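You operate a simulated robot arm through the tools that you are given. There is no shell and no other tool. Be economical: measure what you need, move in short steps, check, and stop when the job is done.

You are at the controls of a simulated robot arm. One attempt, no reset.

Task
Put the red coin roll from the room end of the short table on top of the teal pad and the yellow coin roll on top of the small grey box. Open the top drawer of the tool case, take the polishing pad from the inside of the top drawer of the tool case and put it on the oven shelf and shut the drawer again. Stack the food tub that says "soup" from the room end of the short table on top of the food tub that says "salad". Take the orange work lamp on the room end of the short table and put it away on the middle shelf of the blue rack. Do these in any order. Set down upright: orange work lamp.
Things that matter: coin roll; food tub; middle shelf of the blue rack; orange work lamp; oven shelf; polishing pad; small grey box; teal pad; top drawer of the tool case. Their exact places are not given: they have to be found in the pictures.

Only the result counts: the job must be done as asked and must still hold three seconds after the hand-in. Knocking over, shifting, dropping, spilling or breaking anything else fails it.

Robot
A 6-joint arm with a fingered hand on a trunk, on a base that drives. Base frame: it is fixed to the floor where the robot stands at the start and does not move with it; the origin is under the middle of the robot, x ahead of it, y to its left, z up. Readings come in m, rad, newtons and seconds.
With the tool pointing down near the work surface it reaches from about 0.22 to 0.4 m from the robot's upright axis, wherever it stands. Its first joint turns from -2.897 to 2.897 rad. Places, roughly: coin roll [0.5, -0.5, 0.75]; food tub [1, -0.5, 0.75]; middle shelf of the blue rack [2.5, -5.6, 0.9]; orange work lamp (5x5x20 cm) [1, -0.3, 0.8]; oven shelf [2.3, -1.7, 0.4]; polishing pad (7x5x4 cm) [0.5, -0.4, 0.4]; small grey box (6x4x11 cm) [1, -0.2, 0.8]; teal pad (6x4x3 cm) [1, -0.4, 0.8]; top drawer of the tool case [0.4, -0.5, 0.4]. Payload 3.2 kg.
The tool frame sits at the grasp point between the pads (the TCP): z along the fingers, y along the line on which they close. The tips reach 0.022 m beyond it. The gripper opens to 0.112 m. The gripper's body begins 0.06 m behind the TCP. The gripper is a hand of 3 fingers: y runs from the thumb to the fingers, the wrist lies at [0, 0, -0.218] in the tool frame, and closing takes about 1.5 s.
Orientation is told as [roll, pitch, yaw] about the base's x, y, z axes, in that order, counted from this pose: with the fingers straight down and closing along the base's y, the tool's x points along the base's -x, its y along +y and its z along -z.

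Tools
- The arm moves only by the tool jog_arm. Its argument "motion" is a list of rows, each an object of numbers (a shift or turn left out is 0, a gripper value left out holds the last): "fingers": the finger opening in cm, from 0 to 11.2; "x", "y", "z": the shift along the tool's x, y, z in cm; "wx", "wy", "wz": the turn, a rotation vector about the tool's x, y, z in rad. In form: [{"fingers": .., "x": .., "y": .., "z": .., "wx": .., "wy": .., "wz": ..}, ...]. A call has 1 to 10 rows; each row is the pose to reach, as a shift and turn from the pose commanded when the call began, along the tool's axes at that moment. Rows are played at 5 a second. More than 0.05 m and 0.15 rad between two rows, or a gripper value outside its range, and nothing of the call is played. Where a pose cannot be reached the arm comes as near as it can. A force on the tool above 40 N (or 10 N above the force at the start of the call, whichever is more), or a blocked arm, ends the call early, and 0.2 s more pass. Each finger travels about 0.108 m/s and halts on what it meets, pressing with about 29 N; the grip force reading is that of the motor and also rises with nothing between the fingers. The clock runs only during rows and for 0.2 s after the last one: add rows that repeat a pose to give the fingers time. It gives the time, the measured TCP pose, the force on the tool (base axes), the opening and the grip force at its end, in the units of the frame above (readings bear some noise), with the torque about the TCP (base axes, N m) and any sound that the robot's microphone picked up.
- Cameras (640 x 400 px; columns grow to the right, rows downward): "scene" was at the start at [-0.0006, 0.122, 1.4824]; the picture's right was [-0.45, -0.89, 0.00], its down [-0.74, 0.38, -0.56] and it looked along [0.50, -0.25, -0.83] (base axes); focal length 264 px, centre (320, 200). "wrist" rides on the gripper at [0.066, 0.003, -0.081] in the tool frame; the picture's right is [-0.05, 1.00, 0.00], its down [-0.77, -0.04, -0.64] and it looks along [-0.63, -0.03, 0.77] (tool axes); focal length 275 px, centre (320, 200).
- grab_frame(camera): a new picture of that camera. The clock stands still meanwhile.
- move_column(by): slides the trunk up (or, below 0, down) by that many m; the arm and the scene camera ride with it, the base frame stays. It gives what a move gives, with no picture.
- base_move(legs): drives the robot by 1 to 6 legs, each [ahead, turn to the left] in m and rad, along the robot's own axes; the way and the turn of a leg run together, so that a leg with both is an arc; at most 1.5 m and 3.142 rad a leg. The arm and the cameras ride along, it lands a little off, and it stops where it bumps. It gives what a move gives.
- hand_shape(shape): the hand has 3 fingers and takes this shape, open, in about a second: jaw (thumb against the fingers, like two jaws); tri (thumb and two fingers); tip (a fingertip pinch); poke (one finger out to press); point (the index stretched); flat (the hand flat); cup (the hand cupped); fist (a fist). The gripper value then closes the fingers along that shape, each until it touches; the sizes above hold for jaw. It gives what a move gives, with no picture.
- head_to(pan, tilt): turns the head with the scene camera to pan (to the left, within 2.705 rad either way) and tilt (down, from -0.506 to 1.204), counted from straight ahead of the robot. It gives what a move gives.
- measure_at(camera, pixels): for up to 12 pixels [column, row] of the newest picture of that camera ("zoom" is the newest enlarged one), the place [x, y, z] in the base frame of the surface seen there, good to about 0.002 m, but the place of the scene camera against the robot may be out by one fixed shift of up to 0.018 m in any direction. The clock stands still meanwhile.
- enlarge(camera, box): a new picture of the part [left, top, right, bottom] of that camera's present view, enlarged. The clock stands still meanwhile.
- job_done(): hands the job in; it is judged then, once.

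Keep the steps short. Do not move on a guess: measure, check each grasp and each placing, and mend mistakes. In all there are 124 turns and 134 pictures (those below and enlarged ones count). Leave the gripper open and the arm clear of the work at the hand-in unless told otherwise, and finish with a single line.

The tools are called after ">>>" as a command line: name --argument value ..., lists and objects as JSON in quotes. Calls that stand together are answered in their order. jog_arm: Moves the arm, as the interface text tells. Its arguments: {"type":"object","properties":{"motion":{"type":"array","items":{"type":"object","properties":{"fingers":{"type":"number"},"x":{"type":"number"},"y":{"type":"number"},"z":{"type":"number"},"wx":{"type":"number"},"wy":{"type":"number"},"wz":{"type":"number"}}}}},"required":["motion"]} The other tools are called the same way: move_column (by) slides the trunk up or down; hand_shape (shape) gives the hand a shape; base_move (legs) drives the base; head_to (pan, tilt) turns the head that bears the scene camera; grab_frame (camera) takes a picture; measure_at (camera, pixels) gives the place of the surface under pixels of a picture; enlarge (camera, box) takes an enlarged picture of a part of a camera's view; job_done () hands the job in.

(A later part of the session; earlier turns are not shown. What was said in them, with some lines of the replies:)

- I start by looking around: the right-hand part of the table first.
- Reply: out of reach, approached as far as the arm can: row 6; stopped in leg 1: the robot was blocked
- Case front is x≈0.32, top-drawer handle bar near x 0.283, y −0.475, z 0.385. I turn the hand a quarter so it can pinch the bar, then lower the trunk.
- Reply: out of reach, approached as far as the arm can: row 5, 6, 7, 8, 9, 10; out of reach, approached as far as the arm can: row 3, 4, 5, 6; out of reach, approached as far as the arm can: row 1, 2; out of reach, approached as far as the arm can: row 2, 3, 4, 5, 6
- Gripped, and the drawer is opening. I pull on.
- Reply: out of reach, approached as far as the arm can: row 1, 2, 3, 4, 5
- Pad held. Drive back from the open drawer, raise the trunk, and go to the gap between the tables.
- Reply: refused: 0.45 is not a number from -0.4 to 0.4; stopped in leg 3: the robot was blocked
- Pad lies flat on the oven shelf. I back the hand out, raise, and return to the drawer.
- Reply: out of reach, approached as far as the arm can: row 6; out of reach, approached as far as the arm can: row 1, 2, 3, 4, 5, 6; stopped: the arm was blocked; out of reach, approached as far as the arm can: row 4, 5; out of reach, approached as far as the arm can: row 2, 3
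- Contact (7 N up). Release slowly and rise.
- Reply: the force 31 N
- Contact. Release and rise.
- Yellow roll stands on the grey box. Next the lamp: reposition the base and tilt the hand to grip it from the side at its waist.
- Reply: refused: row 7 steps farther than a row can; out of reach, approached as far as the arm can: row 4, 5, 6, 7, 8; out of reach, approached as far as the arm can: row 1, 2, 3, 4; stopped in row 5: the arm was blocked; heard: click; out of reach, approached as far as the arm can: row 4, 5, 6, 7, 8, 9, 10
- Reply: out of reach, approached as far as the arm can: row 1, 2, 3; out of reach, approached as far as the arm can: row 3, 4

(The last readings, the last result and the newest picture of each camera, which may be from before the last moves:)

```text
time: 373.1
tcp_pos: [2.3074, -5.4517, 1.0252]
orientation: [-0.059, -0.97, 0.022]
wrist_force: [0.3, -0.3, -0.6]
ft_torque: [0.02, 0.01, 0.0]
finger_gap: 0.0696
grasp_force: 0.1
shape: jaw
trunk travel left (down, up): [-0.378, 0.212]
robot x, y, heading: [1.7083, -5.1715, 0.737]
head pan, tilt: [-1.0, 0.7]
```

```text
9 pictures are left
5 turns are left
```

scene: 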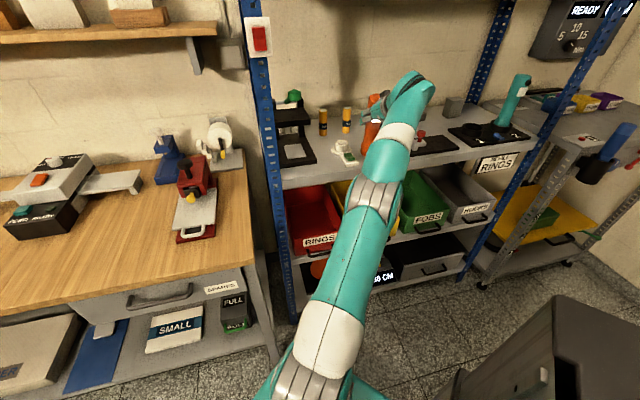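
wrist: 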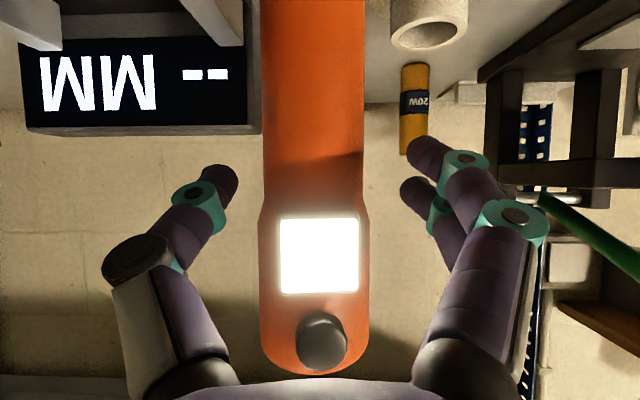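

>>> jog_arm --motion '[{"fingers": 8, "z": -2}, {"z": -5}, {"z": -8}, {"z": -11}, {"z": -14}]'

>>> base_move --legs '[[-0.2, 0]]'

>>> grab_frame --camera "wrist"

>>> grab_frame --camera "scene"

```text
time: 374.3
tcp_pos: [2.1912, -5.4453, 1.1035]
orientation: [-0.059, -0.971, 0.022]
wrist_force: [-0.1, 0.0, 0.3]
ft_torque: [0.03, -0.01, -0.04]
finger_gap: 0.0797
grasp_force: 0.2
shape: jaw
trunk travel left (down, up): [-0.378, 0.212]
robot x, y, heading: [1.7065, -5.1695, 0.73]
head pan, tilt: [-1.0, 0.7]
```

```text
time: 375.9
tcp_pos: [2.0443, -5.5791, 1.1034]
orientation: [-0.06, -0.97, 0.021]
wrist_force: [-0.6, -0.4, 0.7]
ft_torque: [0.0, 0.01, -0.03]
finger_gap: 0.0795
grasp_force: 0.1
shape: jaw
trunk travel left (down, up): [-0.378, 0.212]
robot x, y, heading: [1.5607, -5.2996, 0.731]
head pan, tilt: [-1.0, 0.7]
```

```text
8 pictures are left
```

wrist: 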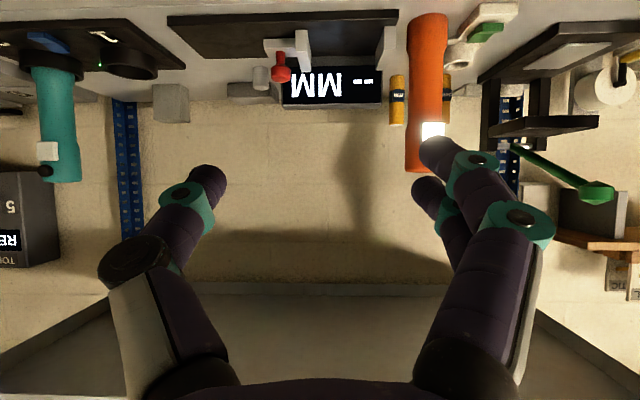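

```text
7 pictures are left
4 turns are left
```

scene: 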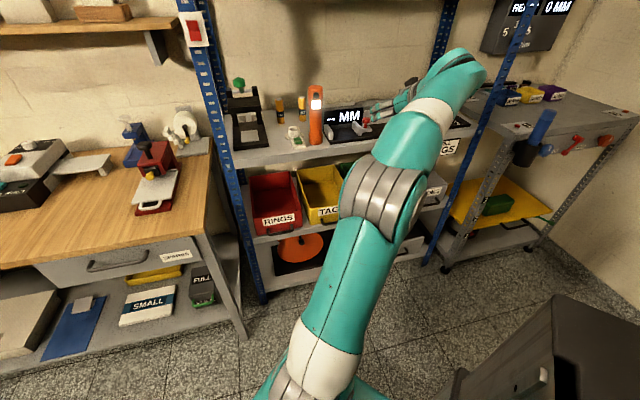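

The lamp stands upright on the middle shelf, clear of its neighbours. The hand is open and away from the work, so I hand in.

>>> job_done

```text
The job is handed in.
```

All five parts are done and handed in, except that the orange work lamp is now switched on: my grip pressed its switch, and I left it lit, upright on the middle shelf of the blue rack.
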